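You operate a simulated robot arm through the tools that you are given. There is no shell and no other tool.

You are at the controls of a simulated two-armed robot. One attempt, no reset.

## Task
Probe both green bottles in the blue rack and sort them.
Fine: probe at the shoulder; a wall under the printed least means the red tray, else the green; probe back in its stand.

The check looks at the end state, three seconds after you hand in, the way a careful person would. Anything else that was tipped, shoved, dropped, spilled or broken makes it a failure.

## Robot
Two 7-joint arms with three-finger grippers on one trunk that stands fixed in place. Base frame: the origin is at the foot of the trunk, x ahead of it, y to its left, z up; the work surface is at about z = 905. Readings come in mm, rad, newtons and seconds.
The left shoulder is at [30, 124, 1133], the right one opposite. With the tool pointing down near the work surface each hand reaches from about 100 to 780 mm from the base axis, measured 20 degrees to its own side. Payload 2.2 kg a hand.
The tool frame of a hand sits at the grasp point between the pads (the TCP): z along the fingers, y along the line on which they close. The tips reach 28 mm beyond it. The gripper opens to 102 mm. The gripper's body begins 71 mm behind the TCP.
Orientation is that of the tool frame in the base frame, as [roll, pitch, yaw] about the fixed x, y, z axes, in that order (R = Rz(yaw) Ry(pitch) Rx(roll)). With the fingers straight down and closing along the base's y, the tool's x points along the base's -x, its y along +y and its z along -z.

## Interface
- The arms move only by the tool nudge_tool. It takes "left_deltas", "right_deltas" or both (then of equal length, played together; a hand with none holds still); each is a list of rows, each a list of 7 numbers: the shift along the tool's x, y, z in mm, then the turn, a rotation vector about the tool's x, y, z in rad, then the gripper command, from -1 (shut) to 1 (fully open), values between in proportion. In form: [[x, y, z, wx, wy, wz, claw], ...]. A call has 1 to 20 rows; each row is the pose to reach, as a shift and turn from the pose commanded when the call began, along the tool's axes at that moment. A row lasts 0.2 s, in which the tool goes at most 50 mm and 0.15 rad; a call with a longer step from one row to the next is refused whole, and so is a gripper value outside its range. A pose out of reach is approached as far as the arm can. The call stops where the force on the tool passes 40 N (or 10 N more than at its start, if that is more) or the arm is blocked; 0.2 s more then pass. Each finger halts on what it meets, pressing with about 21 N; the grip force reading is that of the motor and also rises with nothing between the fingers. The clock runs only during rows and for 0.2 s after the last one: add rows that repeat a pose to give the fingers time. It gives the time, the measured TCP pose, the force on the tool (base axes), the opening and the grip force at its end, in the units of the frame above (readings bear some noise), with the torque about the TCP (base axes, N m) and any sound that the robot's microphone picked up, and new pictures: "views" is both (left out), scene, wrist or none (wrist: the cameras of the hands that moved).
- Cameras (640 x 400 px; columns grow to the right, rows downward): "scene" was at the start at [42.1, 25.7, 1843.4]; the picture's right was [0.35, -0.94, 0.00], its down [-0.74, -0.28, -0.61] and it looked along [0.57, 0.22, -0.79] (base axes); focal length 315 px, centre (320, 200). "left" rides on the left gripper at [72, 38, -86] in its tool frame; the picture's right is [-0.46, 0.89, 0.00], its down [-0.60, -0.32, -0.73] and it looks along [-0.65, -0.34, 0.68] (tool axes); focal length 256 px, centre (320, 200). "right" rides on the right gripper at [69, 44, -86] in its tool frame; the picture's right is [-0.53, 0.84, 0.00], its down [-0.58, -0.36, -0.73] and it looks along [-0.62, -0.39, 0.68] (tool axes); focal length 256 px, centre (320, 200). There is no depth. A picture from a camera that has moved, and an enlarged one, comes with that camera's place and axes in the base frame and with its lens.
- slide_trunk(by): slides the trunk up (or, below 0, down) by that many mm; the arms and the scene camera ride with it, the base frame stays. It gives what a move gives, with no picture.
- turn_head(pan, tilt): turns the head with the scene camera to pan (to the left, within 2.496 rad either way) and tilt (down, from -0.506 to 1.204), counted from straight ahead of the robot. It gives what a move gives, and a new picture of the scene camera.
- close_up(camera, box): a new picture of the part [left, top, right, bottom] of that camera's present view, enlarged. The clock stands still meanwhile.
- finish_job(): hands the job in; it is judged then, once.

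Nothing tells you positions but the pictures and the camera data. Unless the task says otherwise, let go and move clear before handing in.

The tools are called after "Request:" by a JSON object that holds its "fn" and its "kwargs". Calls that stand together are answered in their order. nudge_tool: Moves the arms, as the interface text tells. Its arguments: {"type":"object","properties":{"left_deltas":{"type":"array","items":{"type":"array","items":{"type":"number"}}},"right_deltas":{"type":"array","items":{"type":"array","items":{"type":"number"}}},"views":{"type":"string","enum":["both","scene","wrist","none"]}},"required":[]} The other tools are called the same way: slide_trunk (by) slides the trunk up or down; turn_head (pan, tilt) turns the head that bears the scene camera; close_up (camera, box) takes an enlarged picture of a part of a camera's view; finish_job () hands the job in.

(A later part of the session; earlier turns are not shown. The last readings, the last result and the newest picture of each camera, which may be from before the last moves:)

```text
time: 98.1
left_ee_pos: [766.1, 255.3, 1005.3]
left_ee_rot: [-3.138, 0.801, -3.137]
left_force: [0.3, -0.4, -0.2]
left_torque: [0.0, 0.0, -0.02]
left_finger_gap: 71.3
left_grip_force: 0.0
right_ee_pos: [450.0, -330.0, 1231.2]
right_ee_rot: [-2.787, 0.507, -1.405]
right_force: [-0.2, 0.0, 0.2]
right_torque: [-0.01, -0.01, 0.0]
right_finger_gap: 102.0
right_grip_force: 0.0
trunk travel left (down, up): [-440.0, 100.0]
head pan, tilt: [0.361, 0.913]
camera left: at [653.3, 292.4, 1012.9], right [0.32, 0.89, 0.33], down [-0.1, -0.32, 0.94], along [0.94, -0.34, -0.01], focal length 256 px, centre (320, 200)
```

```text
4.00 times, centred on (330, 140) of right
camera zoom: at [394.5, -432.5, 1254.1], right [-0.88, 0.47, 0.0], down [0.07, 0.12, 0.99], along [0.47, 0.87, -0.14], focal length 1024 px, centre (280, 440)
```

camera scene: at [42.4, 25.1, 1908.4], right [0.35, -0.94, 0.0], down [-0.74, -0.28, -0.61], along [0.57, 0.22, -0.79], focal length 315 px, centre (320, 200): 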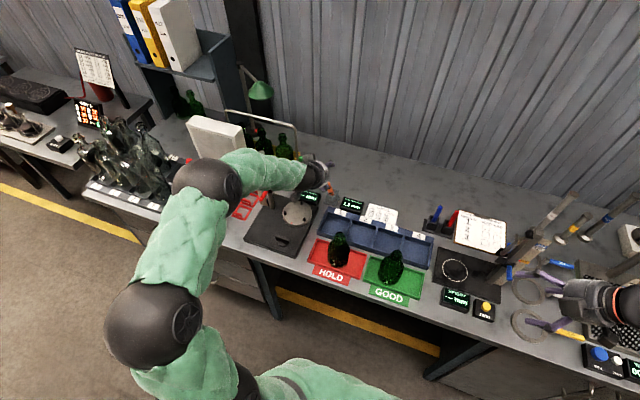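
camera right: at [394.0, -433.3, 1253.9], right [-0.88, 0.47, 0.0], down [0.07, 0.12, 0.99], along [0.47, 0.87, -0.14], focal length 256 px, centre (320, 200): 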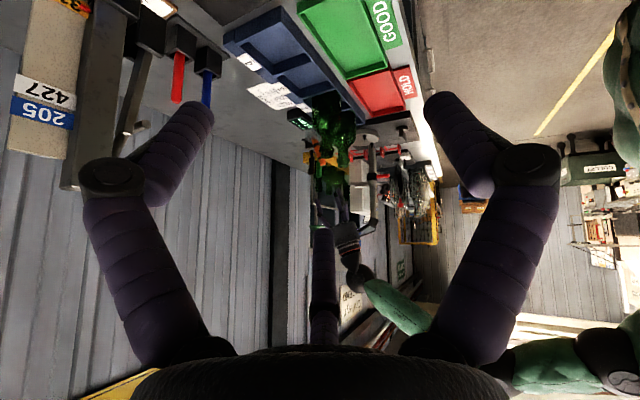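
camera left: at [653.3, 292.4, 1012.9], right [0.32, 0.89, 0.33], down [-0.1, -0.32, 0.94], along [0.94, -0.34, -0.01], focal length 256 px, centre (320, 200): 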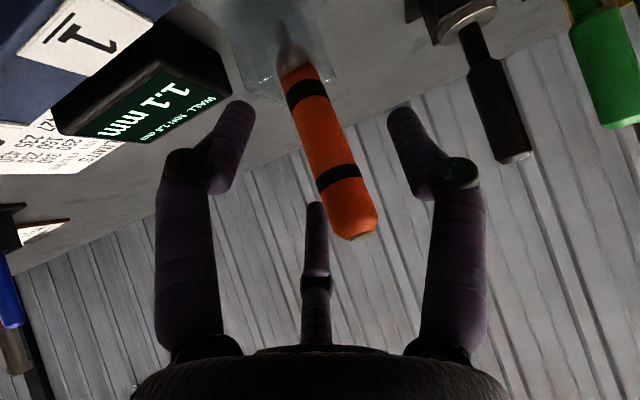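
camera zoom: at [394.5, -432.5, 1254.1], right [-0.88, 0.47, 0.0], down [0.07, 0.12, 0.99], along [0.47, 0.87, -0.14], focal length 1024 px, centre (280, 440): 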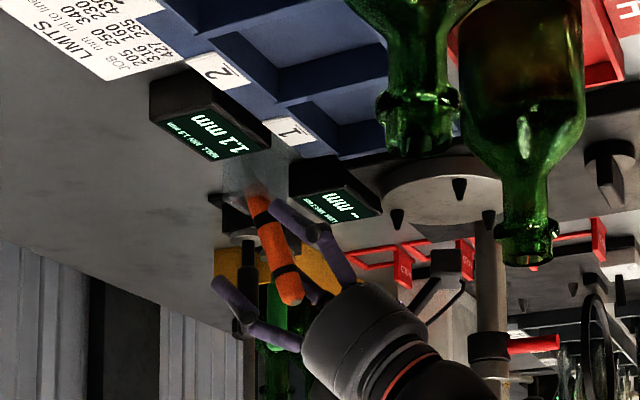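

The probe is between the pads, about 8 mm off-centre in y. I'll close slowly so the fingers gather and straighten it sideways.

Request:
{"fn": "nudge_tool", "kwargs": {"left_deltas": [[0, 0, 0, 0, 0, 0, 0.1], [0, 0, 0, 0, 0, 0, -0.1], [0, 0, 0, 0, 0, 0, -0.2], [0, 0, 0, 0, 0, 0, -0.27], [0, 0, 0, 0, 0, 0, -0.32], [0, 0, 0, 0, 0, 0, -0.37], [0, 0, 0, 0, 0, 0, -0.42], [0, 0, 0, 0, 0, 0, -0.47], [0, 0, 0, 0, 0, 0, -0.52], [0, 0, 0, 0, 0, 0, -0.58], [0, 0, 0, 0, 0, 0, -0.7], [0, 0, 0, 0, 0, 0, -1], [0, 0, 0, 0, 0, 0, -1]], "views": "wrist"}}

Request:
{"fn": "close_up", "kwargs": {"camera": "right", "box": [290, 90, 370, 190]}}

Request:
{"fn": "close_up", "kwargs": {"camera": "scene", "box": [310, 170, 370, 220]}}

```text
time: 100.9
left_ee_pos: [764.1, 253.5, 1004.3]
left_ee_rot: [-3.138, 0.798, -3.137]
left_force: [-4.2, -15.0, -5.4]
left_torque: [-1.01, 0.49, -0.21]
left_finger_gap: 27.2
left_grip_force: 21.3
right_ee_pos: [450.9, -332.2, 1230.5]
right_ee_rot: [-2.785, 0.508, -1.405]
right_force: [-0.5, -0.2, -0.9]
right_torque: [-0.02, -0.05, 0.03]
right_finger_gap: 102.2
right_grip_force: 0.2
trunk travel left (down, up): [-440.0, 100.0]
head pan, tilt: [0.361, 0.913]
camera left: at [652.6, 290.0, 1011.7], right [0.32, 0.89, 0.33], down [-0.1, -0.31, 0.94], along [0.94, -0.34, -0.01], focal length 256 px, centre (320, 200)
```

left: 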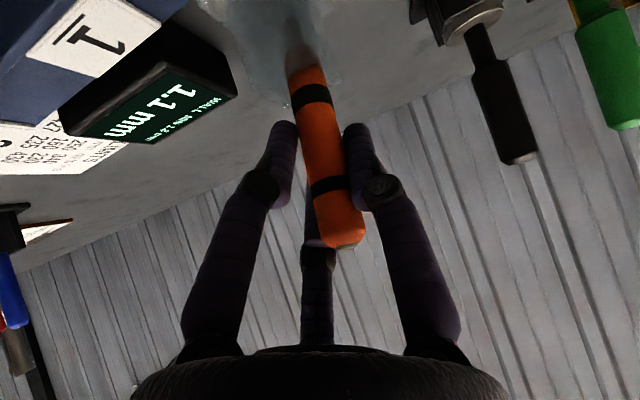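

```text
4.00 times, centred on (330, 140) of right
camera zoom: at [394.8, -433.9, 1253.4], right [-0.88, 0.47, 0.0], down [0.07, 0.12, 0.99], along [0.47, 0.87, -0.14], focal length 1024 px, centre (280, 440)
```

zoom: 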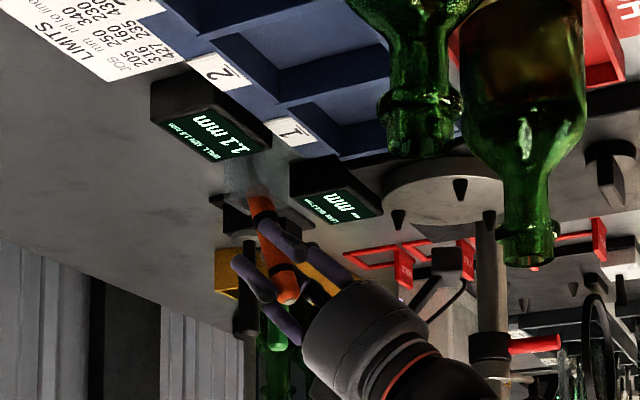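

```text
8.00 times, centred on (340, 195) of scene
camera zoom: at [42.3, 23.6, 1908.4], right [0.35, -0.94, 0.0], down [-0.74, -0.28, -0.61], along [0.57, 0.22, -0.79], focal length 2520 px, centre (160, 240)
```

zoom: 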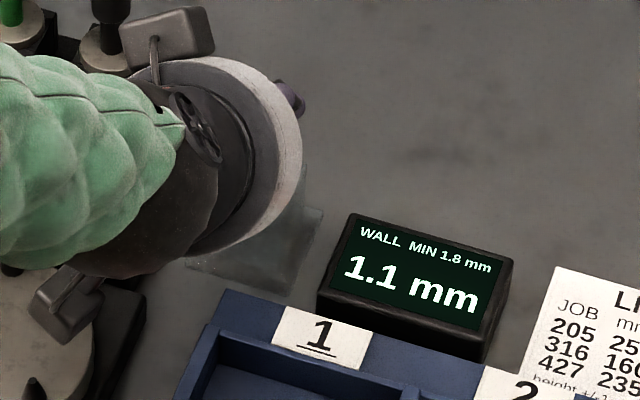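

The grip closed, but the probe's lower part is pressing the stand's +y wall with about 15 N. I'll shift the hand −4 mm in y to relieve it.

Request:
{"fn": "nudge_tool", "kwargs": {"left_deltas": [[0, -2, 0, 0, 0, 0, -1], [0, -4, 0, 0, 0, 0, -1], [0, -4, 0, 0, 0, 0, -1]], "views": "wrist"}}

Request:
{"fn": "close_up", "kwargs": {"camera": "left", "box": [200, 0, 440, 160]}}

```text
time: 101.7
left_ee_pos: [764.7, 251.9, 1005.7]
left_ee_rot: [-3.139, 0.802, -3.136]
left_force: [-6.8, -3.6, -3.3]
left_torque: [-0.27, 0.74, -0.02]
left_finger_gap: 27.2
left_grip_force: 21.5
right_ee_pos: [450.5, -329.6, 1230.7]
right_ee_rot: [-2.786, 0.506, -1.404]
right_force: [-0.8, 0.4, -0.2]
right_torque: [0.0, -0.02, 0.01]
right_finger_gap: 102.0
right_grip_force: 0.1
trunk travel left (down, up): [-440.0, 100.0]
head pan, tilt: [0.361, 0.913]
camera left: at [653.3, 288.9, 1013.0], right [0.32, 0.89, 0.33], down [-0.1, -0.32, 0.94], along [0.94, -0.34, -0.01], focal length 256 px, centre (320, 200)
```

left: 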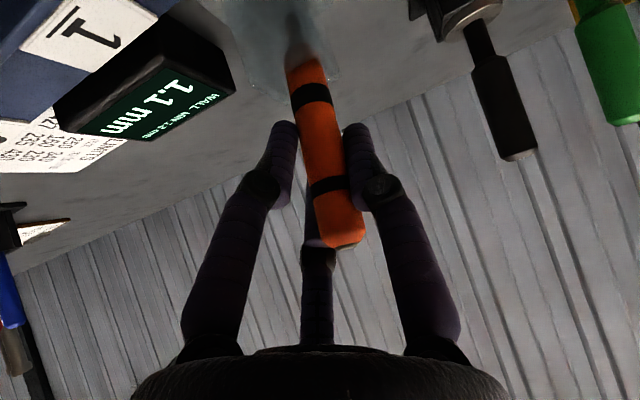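

```text
2.50 times, centred on (320, 80) of left
camera zoom: at [653.3, 288.9, 1013.0], right [0.32, 0.89, 0.33], down [-0.1, -0.32, 0.94], along [0.94, -0.34, -0.01], focal length 640 px, centre (320, 500)
```

zoom: 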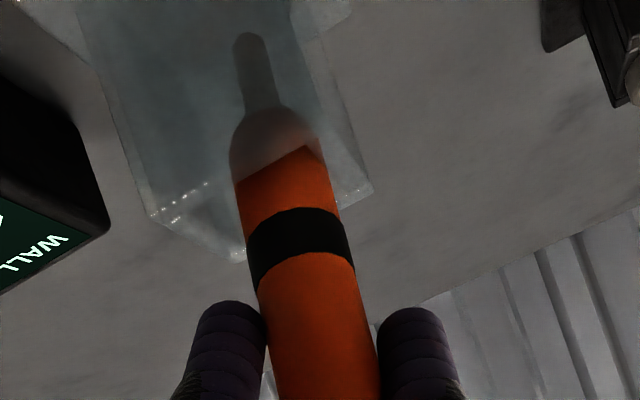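

Force is down to a few newtons. I'll lift about 6 mm to free the tip before straightening.

Request:
{"fn": "nudge_tool", "kwargs": {"left_deltas": [[-1.4, -0.5, -1.4, 0, 0, 0, -1], [-2.9, -1, -2.8, 0, 0, 0, -1], [-4.3, -1, -4.2, 0, 0, 0, -1], [-4.3, -1, -4.2, 0, 0, 0, -1]], "views": "none"}}

Request:
{"fn": "close_up", "kwargs": {"camera": "left", "box": [200, 0, 440, 160]}}

Request:
{"fn": "close_up", "kwargs": {"camera": "right", "box": [290, 90, 370, 190]}}

```text
time: 102.7
left_ee_pos: [766.5, 251.2, 1012.5]
left_ee_rot: [-3.14, 0.802, -3.137]
left_force: [-2.0, 0.3, -0.6]
left_torque: [0.09, 0.28, 0.08]
left_finger_gap: 26.8
left_grip_force: 21.6
right_ee_pos: [450.7, -330.6, 1229.7]
right_ee_rot: [-2.784, 0.507, -1.404]
right_force: [0.5, 0.2, -0.5]
right_torque: [-0.03, 0.02, 0.0]
right_finger_gap: 102.1
right_grip_force: 0.1
trunk travel left (down, up): [-440.0, 100.0]
head pan, tilt: [0.361, 0.913]
```

```text
2.50 times, centred on (320, 80) of left
camera zoom: at [654.2, 287.3, 1019.2], right [0.32, 0.89, 0.33], down [-0.11, -0.32, 0.94], along [0.94, -0.34, -0.01], focal length 640 px, centre (320, 500)
```

zoom: 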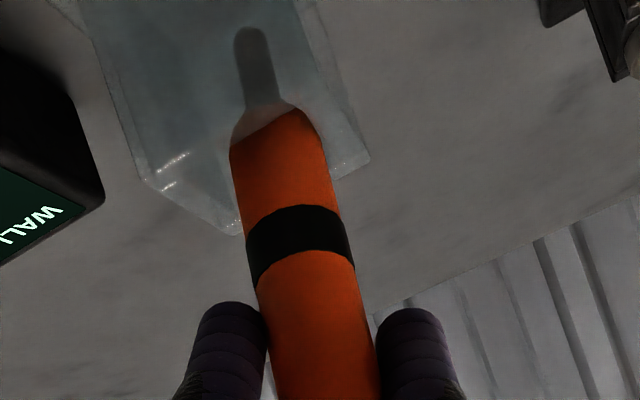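

```text
4.00 times, centred on (330, 140) of right
camera zoom: at [394.7, -432.4, 1254.1], right [-0.88, 0.47, 0.0], down [0.07, 0.12, 0.99], along [0.47, 0.87, -0.14], focal length 1024 px, centre (280, 440)
```

zoom: 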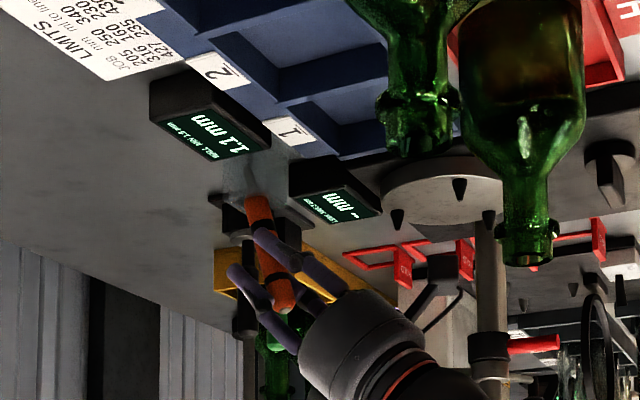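

The probe is now free and held with its tip still inside the stand. I'll rotate the hand to bring it upright while moving the grip over the stand's centre.

Request:
{"fn": "nudge_tool", "kwargs": {"left_deltas": [[-3.5, 0.8, 3.6, 0.017, 0.068, -0.018, -1], [-7, 1.6, 7.2, 0.035, 0.135, -0.036, -1], [-10.4, 2.5, 10.8, 0.052, 0.203, -0.054, -1], [-13.9, 3.3, 14.4, 0.0695, 0.27, -0.072, -1], [-13.9, 3.3, 14.4, 0.0695, 0.27, -0.072, -1]], "views": "wrist"}}

Request:
{"fn": "close_up", "kwargs": {"camera": "left", "box": [200, 0, 440, 160]}}

Request:
{"fn": "close_up", "kwargs": {"camera": "right", "box": [290, 90, 370, 190]}}

Request:
{"fn": "close_up", "kwargs": {"camera": "scene", "box": [310, 170, 370, 220]}}

```text
time: 103.9
left_ee_pos: [776.8, 257.0, 1011.3]
left_ee_rot: [-3.026, 0.53, -3.064]
left_force: [1.3, -6.4, 1.4]
left_torque: [-0.35, -0.11, 0.03]
left_finger_gap: 24.7
left_grip_force: 21.0
left hand out of reach, approached as far as the arm can: row 3, 4, 5
right_ee_pos: [451.4, -327.4, 1229.9]
right_ee_rot: [-2.786, 0.504, -1.403]
right_force: [-0.3, 0.5, 0.1]
right_torque: [-0.05, 0.01, -0.02]
right_finger_gap: 101.9
right_grip_force: 0.1
trunk travel left (down, up): [-440.0, 100.0]
head pan, tilt: [0.361, 0.913]
camera left: at [670.2, 294.3, 1044.2], right [0.38, 0.91, 0.15], down [0.15, -0.22, 0.96], along [0.91, -0.35, -0.22], focal length 256 px, centre (320, 200)
```

left: 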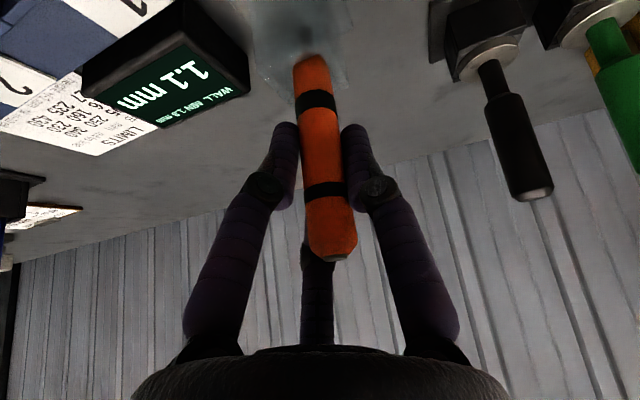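

```text
2.50 times, centred on (320, 80) of left
camera zoom: at [670.2, 294.3, 1044.2], right [0.38, 0.91, 0.15], down [0.15, -0.22, 0.96], along [0.91, -0.35, -0.22], focal length 640 px, centre (320, 500)
```

zoom: 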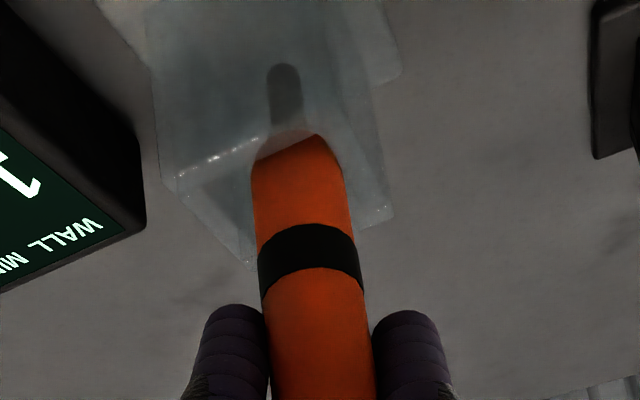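

```text
4.00 times, centred on (330, 140) of right
camera zoom: at [396.0, -429.8, 1254.3], right [-0.88, 0.47, 0.0], down [0.07, 0.12, 0.99], along [0.46, 0.87, -0.14], focal length 1024 px, centre (280, 440)
```

zoom: 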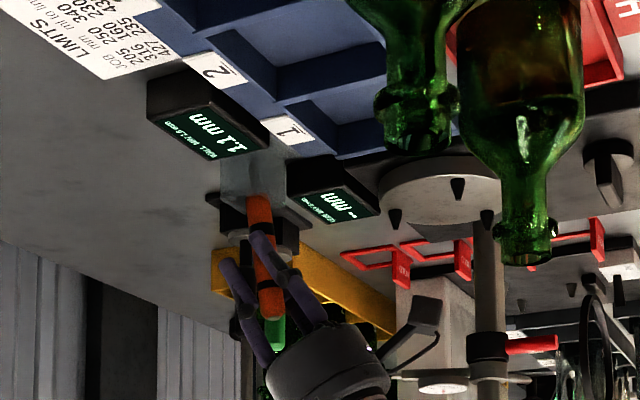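

```text
8.00 times, centred on (340, 195) of scene
camera zoom: at [43.0, 28.2, 1908.4], right [0.35, -0.94, 0.0], down [-0.74, -0.28, -0.61], along [0.57, 0.22, -0.79], focal length 2520 px, centre (160, 240)
```

zoom: 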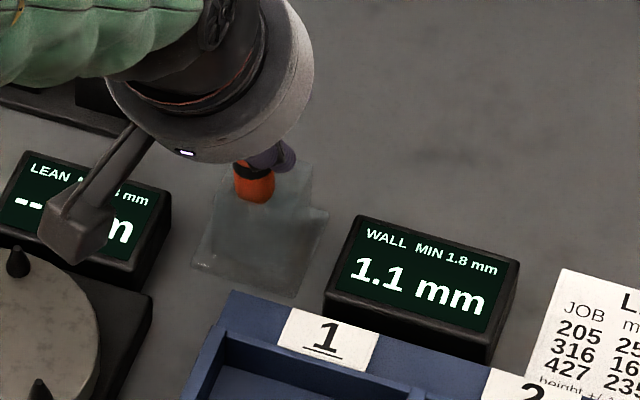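

The probe is now nearly upright, leaning about 6° with its tip at about (786, 257) inside the stand. I'll shift −3 mm in y to clear the wall, then lower it.

Request:
{"fn": "nudge_tool", "kwargs": {"left_deltas": [[0.1, -1.5, 0.1, 0, 0, 0, -1], [0.2, -3, 0.2, 0, 0, 0, -1], [0.2, -3, 0.2, 0, 0, 0, -1]], "views": "none"}}

Request:
{"fn": "close_up", "kwargs": {"camera": "left", "box": [200, 0, 440, 160]}}

Request:
{"fn": "close_up", "kwargs": {"camera": "right", "box": [290, 90, 370, 190]}}

```text
time: 104.7
left_ee_pos: [775.8, 246.2, 1010.6]
left_ee_rot: [-3.026, 0.529, -3.066]
left_force: [3.3, -0.5, 1.0]
left_torque: [-0.01, -0.22, -0.05]
left_finger_gap: 23.9
left_grip_force: 21.4
right_ee_pos: [450.3, -329.3, 1229.6]
right_ee_rot: [-2.786, 0.506, -1.404]
right_force: [-0.5, -1.3, -0.3]
right_torque: [-0.01, -0.02, -0.01]
right_finger_gap: 102.1
right_grip_force: 0.1
trunk travel left (down, up): [-440.0, 100.0]
head pan, tilt: [0.361, 0.913]
```

```text
2.50 times, centred on (320, 80) of left
camera zoom: at [669.2, 286.5, 1042.7], right [0.39, 0.91, 0.15], down [0.15, -0.22, 0.96], along [0.91, -0.35, -0.22], focal length 640 px, centre (320, 500)
```

zoom: 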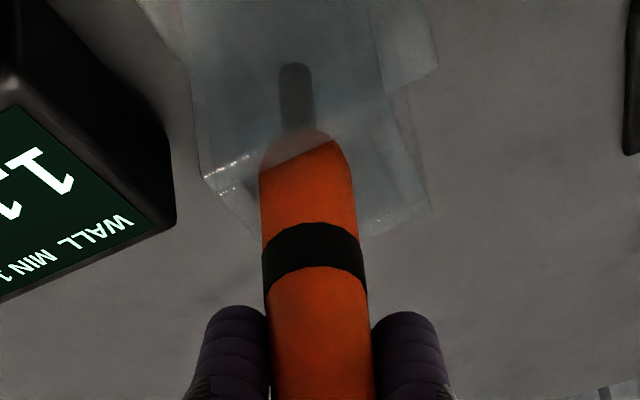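

```text
4.00 times, centred on (330, 140) of right
camera zoom: at [395.2, -432.5, 1253.8], right [-0.88, 0.47, 0.0], down [0.07, 0.12, 0.99], along [0.47, 0.87, -0.14], focal length 1024 px, centre (280, 440)
```

zoom: 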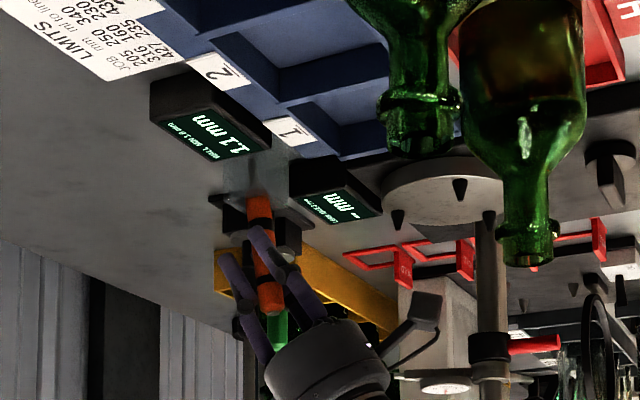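

The hand settled further in −y than intended, so the probe tilts slightly sideways. I'll shift +5 mm in y with a small roll to bring it upright.

Request:
{"fn": "nudge_tool", "kwargs": {"left_deltas": [[-0.1, 2, -0.2, 0.017, 0, -0.01, -1], [-0.3, 3.7, -0.3, 0.034, 0, -0.02, -1], [-0.4, 5.5, -0.4, 0.05, 0, -0.03, -1], [-0.4, 5.5, -0.4, 0.05, 0, -0.03, -1], [-0.4, 5.5, -0.4, 0.05, 0, -0.03, -1]], "views": "none"}}

Request:
{"fn": "close_up", "kwargs": {"camera": "left", "box": [200, 0, 440, 160]}}

Request:
{"fn": "close_up", "kwargs": {"camera": "right", "box": [290, 90, 370, 190]}}

Request:
{"fn": "close_up", "kwargs": {"camera": "scene", "box": [310, 170, 370, 220]}}

```text
time: 105.9
left_ee_pos: [768.6, 221.5, 1022.8]
left_ee_rot: [-2.958, 0.533, -3.03]
left_force: [8.7, 18.4, 17.5]
left_torque: [1.68, -0.89, 0.08]
left_finger_gap: 28.9
left_grip_force: 20.9
left hand out of reach, approached as far as the arm can: row 1, 2, 3, 4, 5
right_ee_pos: [450.4, -329.2, 1230.8]
right_ee_rot: [-2.785, 0.504, -1.404]
right_force: [-0.6, 0.5, -0.1]
right_torque: [0.0, 0.0, 0.01]
right_finger_gap: 101.9
right_grip_force: 0.0
trunk travel left (down, up): [-440.0, 100.0]
head pan, tilt: [0.361, 0.913]
```

```text
2.50 times, centred on (320, 80) of left
camera zoom: at [662.0, 261.7, 1052.7], right [0.38, 0.92, 0.1], down [0.14, -0.16, 0.98], along [0.91, -0.36, -0.19], focal length 640 px, centre (320, 500)
```

zoom: 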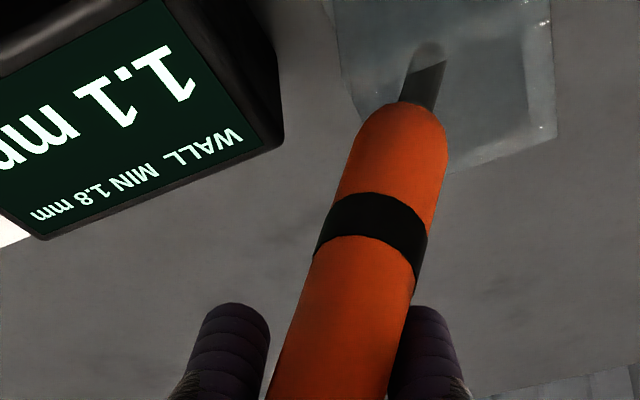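

```text
4.00 times, centred on (330, 140) of right
camera zoom: at [394.4, -431.1, 1254.9], right [-0.88, 0.47, 0.0], down [0.07, 0.12, 0.99], along [0.47, 0.87, -0.14], focal length 1024 px, centre (280, 440)
```

zoom: 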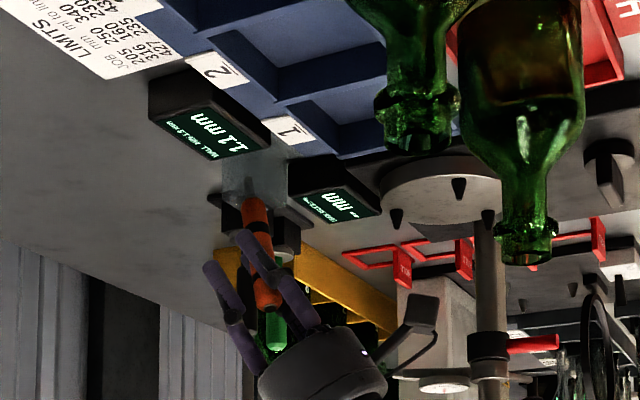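

```text
8.00 times, centred on (340, 195) of scene
camera zoom: at [41.2, 27.6, 1908.6], right [0.35, -0.94, 0.0], down [-0.74, -0.28, -0.61], along [0.57, 0.21, -0.79], focal length 2520 px, centre (160, 240)
```

zoom: 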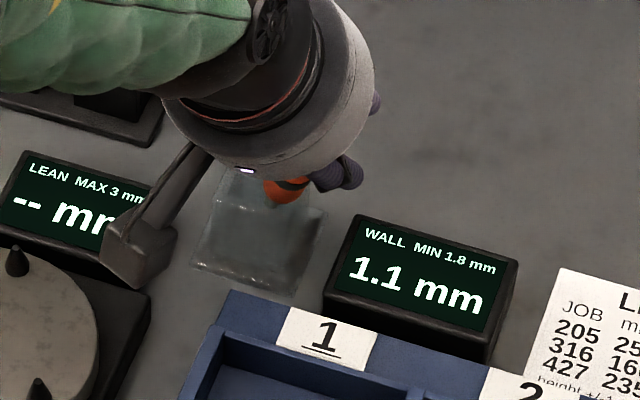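

That roll pushed the arm past its limit and the hand drifted to y≈221, so the probe is levering on the stand with about 26 N. I'll undo it right away: remove the roll, add a bit of tilt for reach, and return over the stand.

Request:
{"fn": "nudge_tool", "kwargs": {"left_deltas": [[-0.3, 6.3, 1.3, -0.024, -0.021, 0.0205, -1], [-0.7, 12.6, 2.7, -0.048, -0.043, 0.041, -1], [-1, 19, 4, -0.072, -0.064, 0.0615, -1], [-1.4, 25.3, 5.4, -0.096, -0.086, 0.082, -1], [-1.7, 31.6, 6.7, -0.12, -0.107, 0.1025, -1], [-1.7, 31.6, 6.7, -0.12, -0.107, 0.1025, -1]], "views": "wrist"}}

Request:
{"fn": "close_up", "kwargs": {"camera": "scene", "box": [310, 170, 370, 220]}}

Request:
{"fn": "close_up", "kwargs": {"camera": "right", "box": [290, 90, 370, 190]}}

```text
time: 107.3
left_ee_pos: [768.3, 248.0, 1007.7]
left_ee_rot: [-3.139, 0.635, 3.14]
left_force: [3.3, -13.3, 7.0]
left_torque: [-0.6, -0.27, -0.22]
left_finger_gap: 24.0
left_grip_force: 20.9
right_ee_pos: [450.3, -331.4, 1230.3]
right_ee_rot: [-2.785, 0.508, -1.405]
right_force: [0.2, 0.5, -0.1]
right_torque: [0.01, -0.01, 0.04]
right_finger_gap: 102.0
right_grip_force: 0.0
trunk travel left (down, up): [-440.0, 100.0]
head pan, tilt: [0.361, 0.913]
camera left: at [660.0, 283.4, 1032.1], right [0.38, 0.88, 0.27], down [0.05, -0.31, 0.95], along [0.92, -0.35, -0.16], focal length 256 px, centre (320, 200)
```

left: 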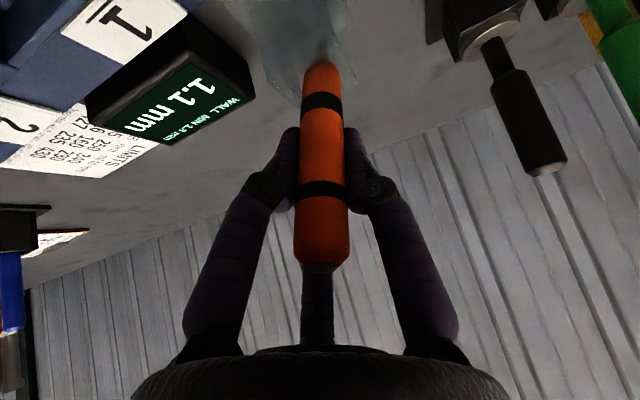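

```text
8.00 times, centred on (340, 195) of scene
camera zoom: at [41.5, 23.3, 1908.4], right [0.35, -0.94, 0.0], down [-0.74, -0.28, -0.61], along [0.57, 0.22, -0.79], focal length 2520 px, centre (160, 240)
```

zoom: 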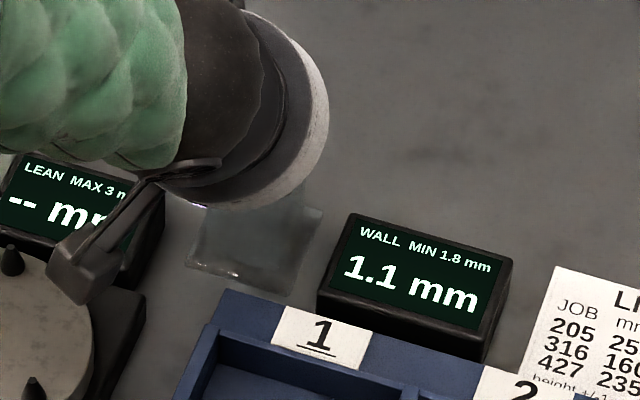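

```text
4.00 times, centred on (330, 140) of right
camera zoom: at [394.2, -434.2, 1253.6], right [-0.88, 0.47, 0.0], down [0.07, 0.12, 0.99], along [0.47, 0.87, -0.14], focal length 1024 px, centre (280, 440)
```

zoom: 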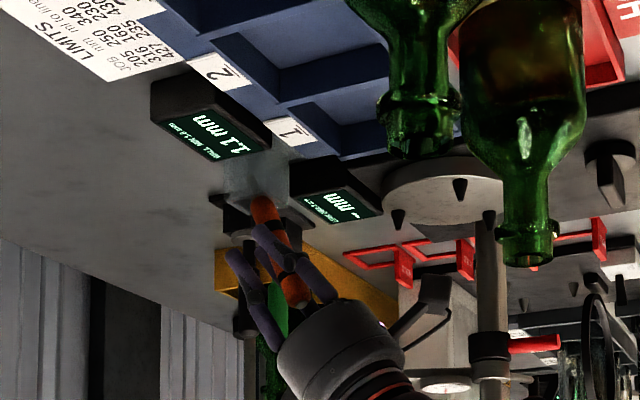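

The roll is undone, and a moderate sideways force of 13 N remains because the probe is skewed in the grip. I'll look closely at the probe relative to the stand.

Request:
{"fn": "close_up", "kwargs": {"camera": "left", "box": [200, 0, 440, 160]}}

Request:
{"fn": "close_up", "kwargs": {"camera": "right", "box": [310, 110, 350, 160]}}

```text
2.50 times, centred on (320, 80) of left
camera zoom: at [660.0, 283.4, 1032.1], right [0.38, 0.88, 0.27], down [0.05, -0.31, 0.95], along [0.92, -0.35, -0.16], focal length 640 px, centre (320, 500)
```

zoom: 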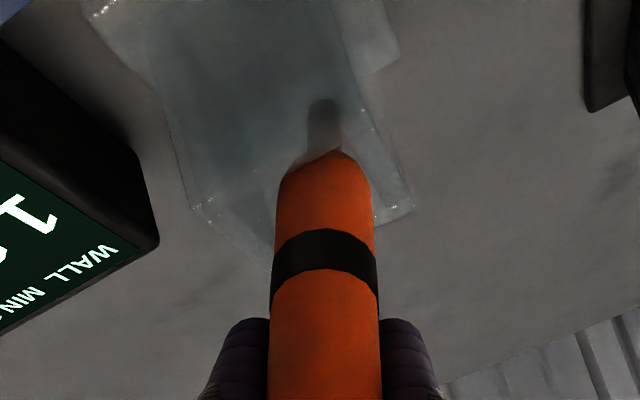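

```text
8.00 times, centred on (330, 135) of right
camera zoom: at [394.2, -434.2, 1253.6], right [-0.88, 0.47, 0.0], down [0.07, 0.12, 0.99], along [0.47, 0.87, -0.14], focal length 2048 px, centre (240, 720)
```

zoom: 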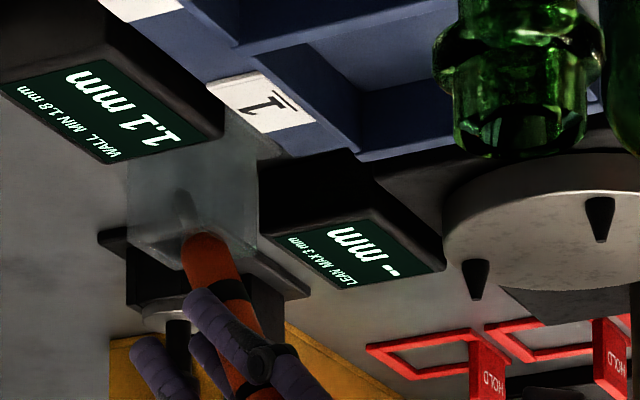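

The hand is back over the stand with the probe's tip inside it. I'll loosen the grip to a light cage so the probe can relax without pushing on the stand.

Request:
{"fn": "nudge_tool", "kwargs": {"left_deltas": [[0, 0, 0, 0, 0, 0, -0.6], [0, 0, 0, 0, 0, 0, -0.53], [0, 0, 0, 0, 0, 0, -0.5], [0, 0, 0, 0, 0, 0, -0.46], [0, 0, 0, 0, 0, 0, -0.46]], "views": "wrist"}}

Request:
{"fn": "close_up", "kwargs": {"camera": "left", "box": [200, 0, 440, 280]}}

Request:
{"fn": "close_up", "kwargs": {"camera": "right", "box": [310, 110, 350, 160]}}

```text
time: 108.5
left_ee_pos: [770.6, 248.7, 1007.4]
left_ee_rot: [-3.137, 0.639, -3.142]
left_force: [-0.7, 0.0, 0.4]
left_torque: [0.0, 0.01, 0.05]
left_finger_gap: 27.5
left_grip_force: 0.1
right_ee_pos: [449.7, -330.4, 1230.2]
right_ee_rot: [-2.785, 0.507, -1.406]
right_force: [0.3, 0.3, 0.0]
right_torque: [0.01, 0.01, 0.0]
right_finger_gap: 101.9
right_grip_force: 0.2
trunk travel left (down, up): [-440.0, 100.0]
head pan, tilt: [0.361, 0.913]
camera left: at [661.4, 286.4, 1033.2], right [0.38, 0.89, 0.27], down [0.05, -0.31, 0.95], along [0.93, -0.34, -0.16], focal length 256 px, centre (320, 200)
```

left: 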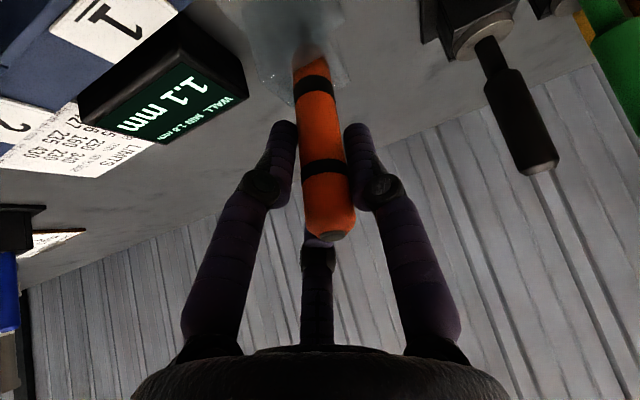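

```text
1.43 times, centred on (320, 140) of left
camera zoom: at [661.4, 286.4, 1033.2], right [0.38, 0.89, 0.27], down [0.05, -0.31, 0.95], along [0.93, -0.34, -0.16], focal length 366 px, centre (320, 286)
```

zoom: 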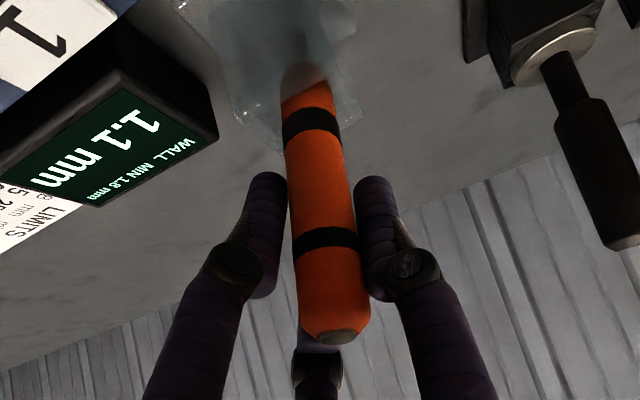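

```text
8.00 times, centred on (330, 135) of right
camera zoom: at [394.9, -432.5, 1253.9], right [-0.88, 0.47, 0.0], down [0.07, 0.12, 0.99], along [0.47, 0.87, -0.14], focal length 2048 px, centre (240, 720)
```

zoom: 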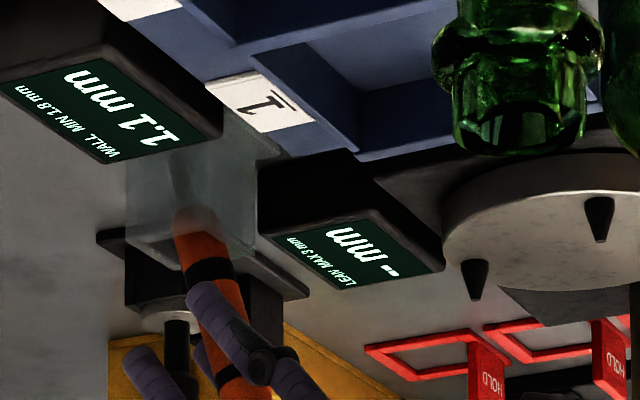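

With the cage loose there's no force, and the probe dropped fully onto the stand's floor. I'll gently guide its upper part forward with the cage to reduce the lean.

Request:
{"fn": "nudge_tool", "kwargs": {"left_deltas": [[-1.9, 0.8, 1.4, 0, 0.048, 0, -0.46], [-3.8, 1.5, 2.8, 0, 0.095, 0, -0.46], [-5.7, 2.2, 4.3, 0, 0.143, 0, -0.46], [-7.6, 3, 5.7, 0, 0.19, 0, -0.46], [-7.6, 3, 5.7, 0, 0.19, 0, -0.46]], "views": "wrist"}}

Request:
{"fn": "close_up", "kwargs": {"camera": "right", "box": [310, 110, 350, 160]}}

```text
time: 109.7
left_ee_pos: [779.7, 252.3, 1008.0]
left_ee_rot: [-3.138, 0.448, 3.14]
left_force: [0.6, 0.7, -0.5]
left_torque: [-0.02, 0.01, -0.05]
left_finger_gap: 27.5
left_grip_force: 0.0
right_ee_pos: [451.2, -329.3, 1231.0]
right_ee_rot: [-2.786, 0.507, -1.405]
right_force: [0.5, 0.3, -1.2]
right_torque: [0.0, -0.05, 0.02]
right_finger_gap: 101.9
right_grip_force: 0.1
trunk travel left (down, up): [-440.0, 100.0]
head pan, tilt: [0.361, 0.913]
camera left: at [678.1, 289.4, 1053.3], right [0.42, 0.88, 0.2], down [0.23, -0.32, 0.92], along [0.88, -0.34, -0.33], focal length 256 px, centre (320, 200)
```

left: 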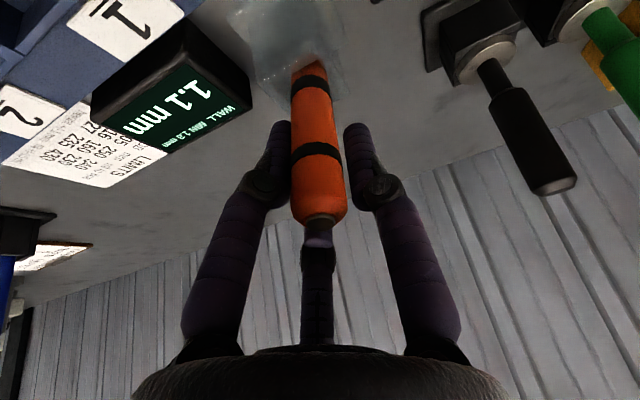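

```text
8.00 times, centred on (330, 135) of right
camera zoom: at [394.7, -432.5, 1254.0], right [-0.88, 0.47, 0.0], down [0.07, 0.12, 0.99], along [0.47, 0.87, -0.14], focal length 2048 px, centre (240, 720)
```

zoom: 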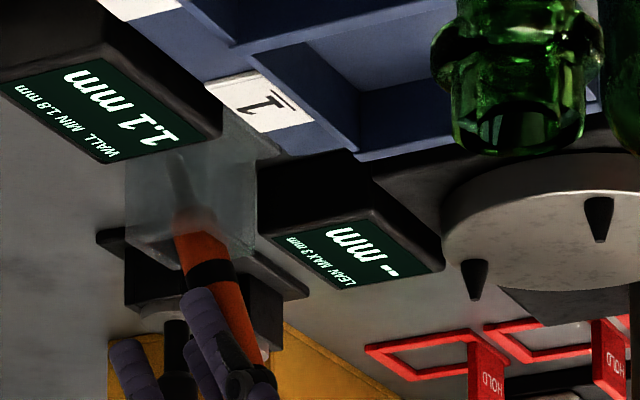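

The hand moved freely but the probe stayed leaning back about 18°, because the pads don't constrain it fore-aft. I'll open a bit, tilt the hand back to 47° around the probe, centred on the stand's y of about 251.5, and regrip there.

Request:
{"fn": "nudge_tool", "kwargs": {"left_deltas": [[0, 0, 0, 0, 0, 0, -0.2], [5, -0.3, -1.7, 0, -0.125, 0, -0.2], [10, -0.6, -3.4, 0, -0.25, 0, -0.2], [15, -0.8, -5, 0, -0.372, 0, -0.2], [15, -0.8, -5, 0, -0.372, 0, -0.2]], "views": "wrist"}}

Request:
{"fn": "close_up", "kwargs": {"camera": "left", "box": [200, 0, 440, 280]}}

Request:
{"fn": "close_up", "kwargs": {"camera": "right", "box": [300, 110, 360, 185]}}

```text
time: 110.9
left_ee_pos: [763.6, 251.3, 1007.3]
left_ee_rot: [-3.134, 0.821, -3.14]
left_force: [-2.8, -1.1, -4.2]
left_torque: [0.09, -0.37, 0.08]
left_finger_gap: 42.7
left_grip_force: 1.2
left hand out of reach, approached as far as the arm can: row 3, 4
right_ee_pos: [449.7, -330.2, 1230.8]
right_ee_rot: [-2.783, 0.506, -1.406]
right_force: [-0.1, -0.5, 1.1]
right_torque: [0.01, -0.03, -0.03]
right_finger_gap: 102.1
right_grip_force: 0.0
trunk travel left (down, up): [-440.0, 100.0]
head pan, tilt: [0.361, 0.913]
camera left: at [651.8, 288.0, 1011.6], right [0.32, 0.89, 0.34], down [-0.12, -0.31, 0.94], along [0.94, -0.34, 0.01], focal length 256 px, centre (320, 200)
```

left: 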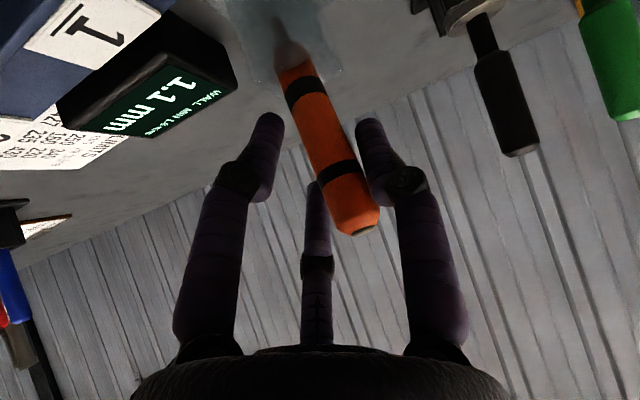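

```text
1.43 times, centred on (320, 140) of left
camera zoom: at [651.8, 288.0, 1011.6], right [0.32, 0.89, 0.34], down [-0.12, -0.31, 0.94], along [0.94, -0.34, 0.01], focal length 366 px, centre (320, 286)
```

zoom: 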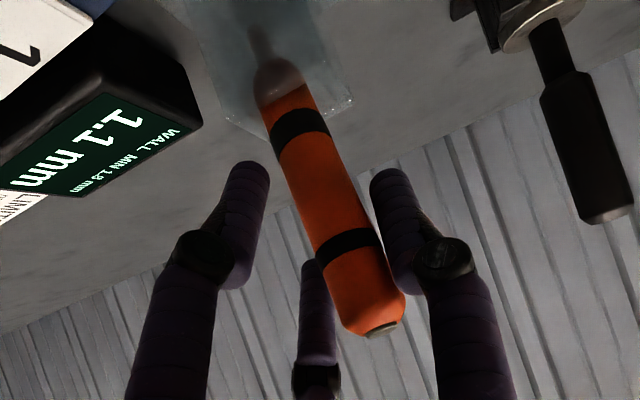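

```text
5.33 times, centred on (330, 148) of right
camera zoom: at [393.2, -433.1, 1254.1], right [-0.88, 0.47, 0.0], down [0.07, 0.12, 0.99], along [0.47, 0.87, -0.14], focal length 1365 px, centre (267, 480)
```

zoom: 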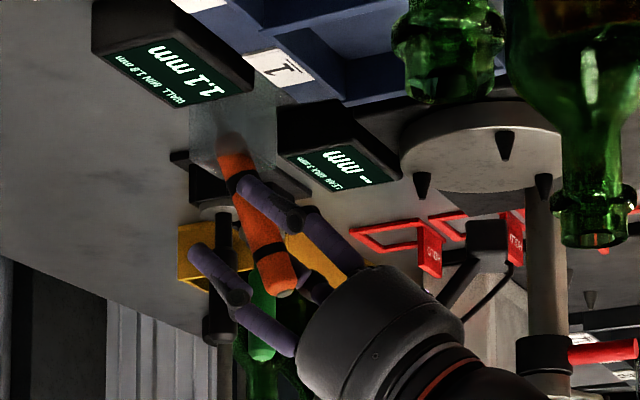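

The probe is between the pads again. I'll close slowly, now centred on the stand.

Request:
{"fn": "nudge_tool", "kwargs": {"left_deltas": [[0, 0, 0, 0, 0, 0, -0.26], [0, 0, 0, 0, 0, 0, -0.32], [0, 0, 0, 0, 0, 0, -0.37], [0, 0, 0, 0, 0, 0, -0.41], [0, 0, 0, 0, 0, 0, -0.45], [0, 0, 0, 0, 0, 0, -0.49], [0, 0, 0, 0, 0, 0, -0.53], [0, 0, 0, 0, 0, 0, -0.57], [0, 0, 0, 0, 0, 0, -0.62], [0, 0, 0, 0, 0, 0, -0.62]], "views": "wrist"}}

Request:
{"fn": "close_up", "kwargs": {"camera": "left", "box": [200, 0, 440, 280]}}

```text
time: 113.1
left_ee_pos: [765.8, 251.2, 1005.7]
left_ee_rot: [-3.136, 0.82, -3.141]
left_force: [-0.1, -0.2, -0.3]
left_torque: [-0.07, 0.14, -0.05]
left_finger_gap: 25.9
left_grip_force: 20.6
right_ee_pos: [450.6, -329.1, 1230.0]
right_ee_rot: [-2.786, 0.506, -1.406]
right_force: [0.2, -0.6, -0.1]
right_torque: [-0.04, -0.03, -0.07]
right_finger_gap: 102.2
right_grip_force: 0.0
trunk travel left (down, up): [-440.0, 100.0]
head pan, tilt: [0.361, 0.913]
camera left: at [653.0, 288.3, 1010.9], right [0.32, 0.89, 0.34], down [-0.12, -0.31, 0.94], along [0.94, -0.34, 0.01], focal length 256 px, centre (320, 200)
```

left: 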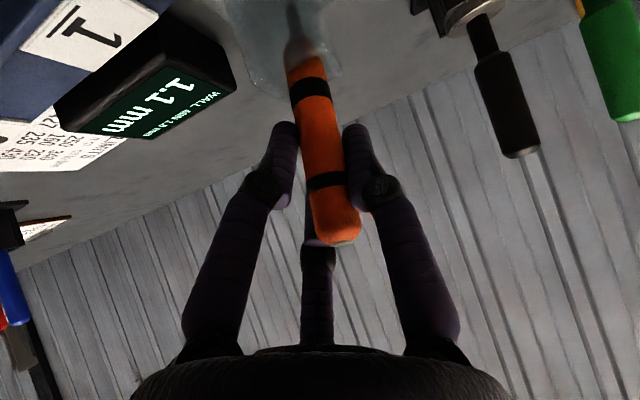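

```text
1.43 times, centred on (320, 140) of left
camera zoom: at [653.0, 288.3, 1010.9], right [0.32, 0.89, 0.34], down [-0.12, -0.31, 0.94], along [0.94, -0.34, 0.01], focal length 366 px, centre (320, 286)
```

zoom: 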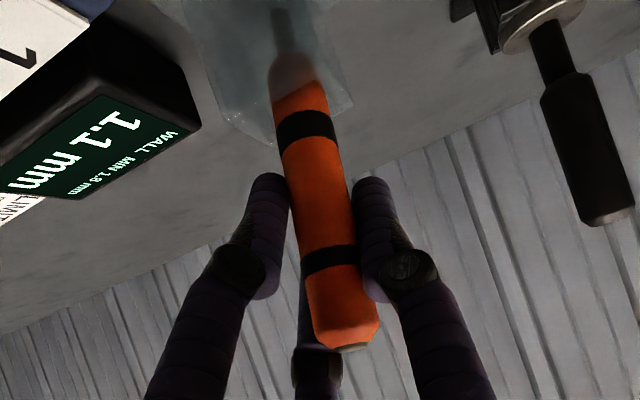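

This time it gripped with no side force. I'll firm the grip and lift 6 mm.

Request:
{"fn": "nudge_tool", "kwargs": {"left_deltas": [[0, 0, 0, 0, 0, 0, -1], [-1.5, 0, -1.4, 0, 0, 0, -1], [-2.9, 0, -2.7, 0, 0, 0, -1], [-4.4, 0, -4.1, 0, 0, 0, -1], [-4.4, 0, -4.1, 0, 0, 0, -1]], "views": "none"}}

Request:
{"fn": "close_up", "kwargs": {"camera": "left", "box": [200, 0, 440, 160]}}

Request:
{"fn": "close_up", "kwargs": {"camera": "right", "box": [300, 110, 360, 185]}}

```text
time: 114.3
left_ee_pos: [764.9, 251.9, 1013.1]
left_ee_rot: [-3.136, 0.82, 3.141]
left_force: [-0.6, -1.9, -0.8]
left_torque: [-0.15, 0.08, -0.04]
left_finger_gap: 26.2
left_grip_force: 21.1
right_ee_pos: [450.1, -331.3, 1229.1]
right_ee_rot: [-2.785, 0.506, -1.406]
right_force: [0.2, 1.2, 0.0]
right_torque: [0.0, 0.01, 0.01]
right_finger_gap: 101.7
right_grip_force: 0.1
trunk travel left (down, up): [-440.0, 100.0]
head pan, tilt: [0.361, 0.913]
```

```text
2.50 times, centred on (320, 80) of left
camera zoom: at [652.9, 288.4, 1017.1], right [0.32, 0.89, 0.34], down [-0.12, -0.31, 0.94], along [0.94, -0.34, 0.01], focal length 640 px, centre (320, 500)
```

zoom: 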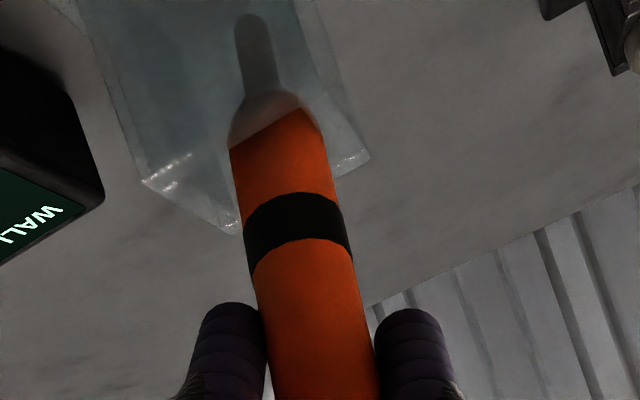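

```text
5.33 times, centred on (330, 148) of right
camera zoom: at [394.9, -432.7, 1253.8], right [-0.88, 0.47, 0.0], down [0.07, 0.12, 0.99], along [0.47, 0.87, -0.14], focal length 1365 px, centre (267, 480)
```

zoom: 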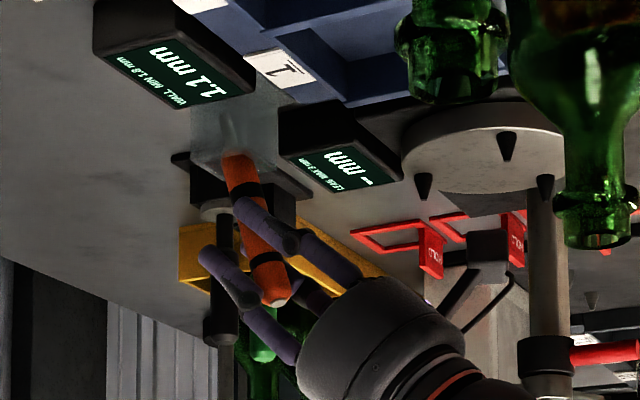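

The lean is about 0.26 rad back, with the tip offset toward +y. I'll rotate the hand by 0.26 rad about y only, no roll this time, moving the grip to bring the tip over the stand's centre.

Request:
{"fn": "nudge_tool", "kwargs": {"left_deltas": [[-3.4, -2.1, 3.7, 0, 0.065, 0, -1], [-6.8, -4.2, 7.3, 0, 0.13, 0, -1], [-10.2, -6.4, 11, 0, 0.195, 0, -1], [-13.6, -8.5, 14.6, 0, 0.26, 0, -1], [-13.6, -8.5, 14.6, 0, 0.26, 0, -1]], "views": "none"}}

Request:
{"fn": "close_up", "kwargs": {"camera": "left", "box": [200, 0, 440, 160]}}

Request:
{"fn": "close_up", "kwargs": {"camera": "right", "box": [300, 110, 360, 185]}}

Request:
{"fn": "close_up", "kwargs": {"camera": "scene", "box": [310, 170, 370, 220]}}

```text
time: 115.5
left_ee_pos: [784.5, 244.6, 1012.1]
left_ee_rot: [-3.137, 0.562, 3.14]
left_force: [0.4, 0.3, -0.2]
left_torque: [-0.03, -0.03, -0.02]
left_finger_gap: 26.2
left_grip_force: 20.6
left hand out of reach, approached as far as the arm can: row 3, 4
right_ee_pos: [450.5, -329.4, 1230.3]
right_ee_rot: [-2.786, 0.506, -1.405]
right_force: [-0.1, 0.5, -0.9]
right_torque: [0.02, -0.01, -0.01]
right_finger_gap: 101.9
right_grip_force: 0.1
trunk travel left (down, up): [-440.0, 100.0]
head pan, tilt: [0.361, 0.913]
```

```text
2.50 times, centred on (320, 80) of left
camera zoom: at [678.4, 281.6, 1045.4], right [0.4, 0.89, 0.24], down [0.12, -0.31, 0.94], along [0.91, -0.34, -0.23], focal length 640 px, centre (320, 500)
```

zoom: 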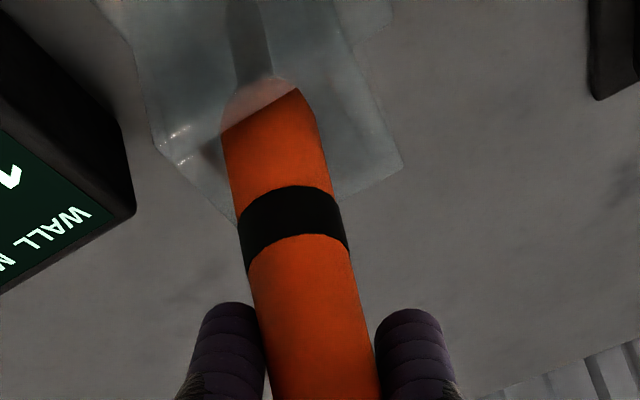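

```text
5.33 times, centred on (330, 148) of right
camera zoom: at [395.5, -431.5, 1254.1], right [-0.88, 0.47, 0.0], down [0.07, 0.12, 0.99], along [0.47, 0.87, -0.14], focal length 1365 px, centre (267, 480)
```

zoom: 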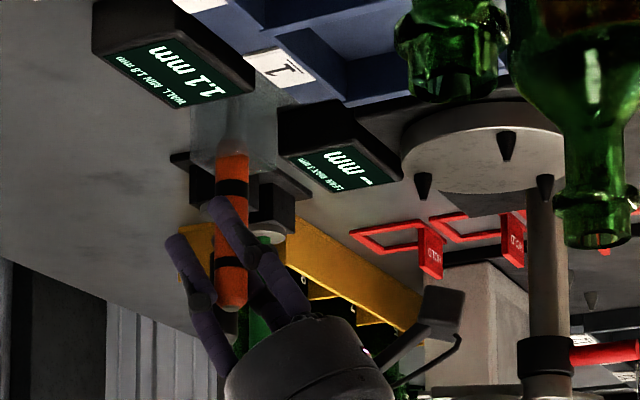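

```text
8.00 times, centred on (340, 195) of scene
camera zoom: at [42.7, 26.8, 1908.4], right [0.35, -0.94, 0.0], down [-0.74, -0.28, -0.61], along [0.57, 0.22, -0.79], focal length 2520 px, centre (160, 240)
```

zoom: 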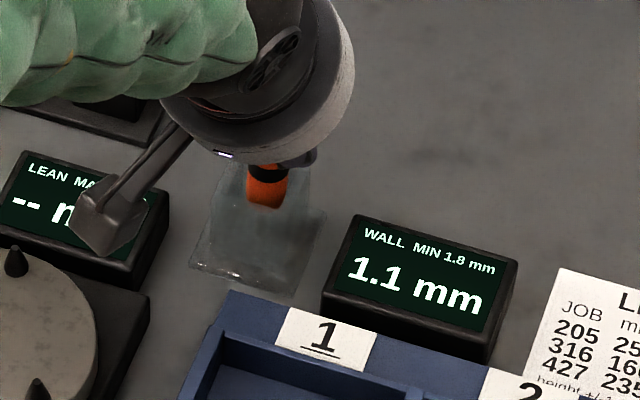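

The probe is now nearly vertical in the stand with no side force. I'll lower it gently to the floor.

Request:
{"fn": "nudge_tool", "kwargs": {"left_deltas": [[0.8, 0, 1.3, 0, 0, 0, -1], [1.6, 0, 2.5, 0, 0, 0, -1], [2.1, 0, 3.4, 0, 0, 0, -1], [2.1, 0, 3.4, 0, 0, 0, -1]], "views": "none"}}

```text
time: 116.5
left_ee_pos: [785.5, 243.6, 1010.1]
left_ee_rot: [-3.137, 0.565, 3.141]
left_force: [1.3, 3.9, 6.4]
left_torque: [0.25, -0.06, 0.01]
left_finger_gap: 26.2
left_grip_force: 20.6
right_ee_pos: [449.7, -329.8, 1229.6]
right_ee_rot: [-2.783, 0.507, -1.405]
right_force: [-0.5, 0.2, -0.8]
right_torque: [0.01, -0.01, 0.02]
right_finger_gap: 102.3
right_grip_force: 0.0
trunk travel left (down, up): [-440.0, 100.0]
head pan, tilt: [0.361, 0.913]
```

The tip is on the floor. I'll ease off slightly, then open very gradually.

Request:
{"fn": "nudge_tool", "kwargs": {"left_deltas": [[-0.4, 0, -0.65, 0, 0, 0, -1], [-0.4, 0, -0.65, 0, 0, 0, -0.7], [-0.4, 0, -0.65, 0, 0, 0, -0.52], [-0.4, 0, -0.65, 0, 0, 0, -0.48], [-0.4, 0, -0.65, 0, 0, 0, -0.46], [-0.4, 0, -0.65, 0, 0, 0, -0.44], [-0.4, 0, -0.65, 0, 0, 0, -0.41], [-0.4, 0, -0.65, 0, 0, 0, -0.38]], "views": "none"}}

Request:
{"fn": "close_up", "kwargs": {"camera": "left", "box": [200, 0, 440, 280]}}

Request:
{"fn": "close_up", "kwargs": {"camera": "right", "box": [300, 110, 360, 185]}}

```text
time: 118.3
left_ee_pos: [784.1, 242.7, 1008.8]
left_ee_rot: [-3.139, 0.559, 3.141]
left_force: [0.3, -0.5, -0.4]
left_torque: [-0.01, -0.03, -0.01]
left_finger_gap: 31.6
left_grip_force: 0.1
right_ee_pos: [450.3, -330.3, 1230.5]
right_ee_rot: [-2.786, 0.507, -1.405]
right_force: [0.4, 0.3, -0.1]
right_torque: [0.01, 0.02, -0.01]
right_finger_gap: 102.0
right_grip_force: 0.0
trunk travel left (down, up): [-440.0, 100.0]
head pan, tilt: [0.361, 0.913]
```

```text
1.43 times, centred on (320, 140) of left
camera zoom: at [678.3, 279.8, 1042.3], right [0.4, 0.89, 0.24], down [0.12, -0.31, 0.94], along [0.91, -0.34, -0.23], focal length 366 px, centre (320, 286)
```

zoom: 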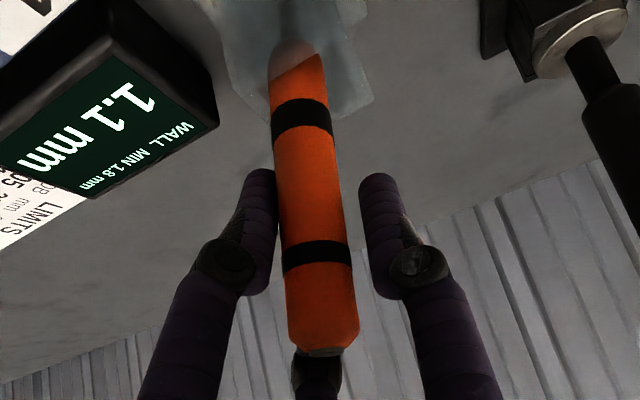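

```text
5.33 times, centred on (330, 148) of right
camera zoom: at [394.9, -432.6, 1253.9], right [-0.88, 0.47, 0.0], down [0.07, 0.12, 0.99], along [0.47, 0.87, -0.14], focal length 1365 px, centre (267, 480)
```

zoom: 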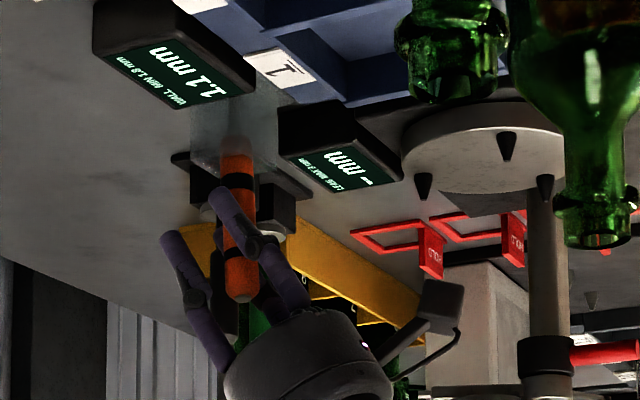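

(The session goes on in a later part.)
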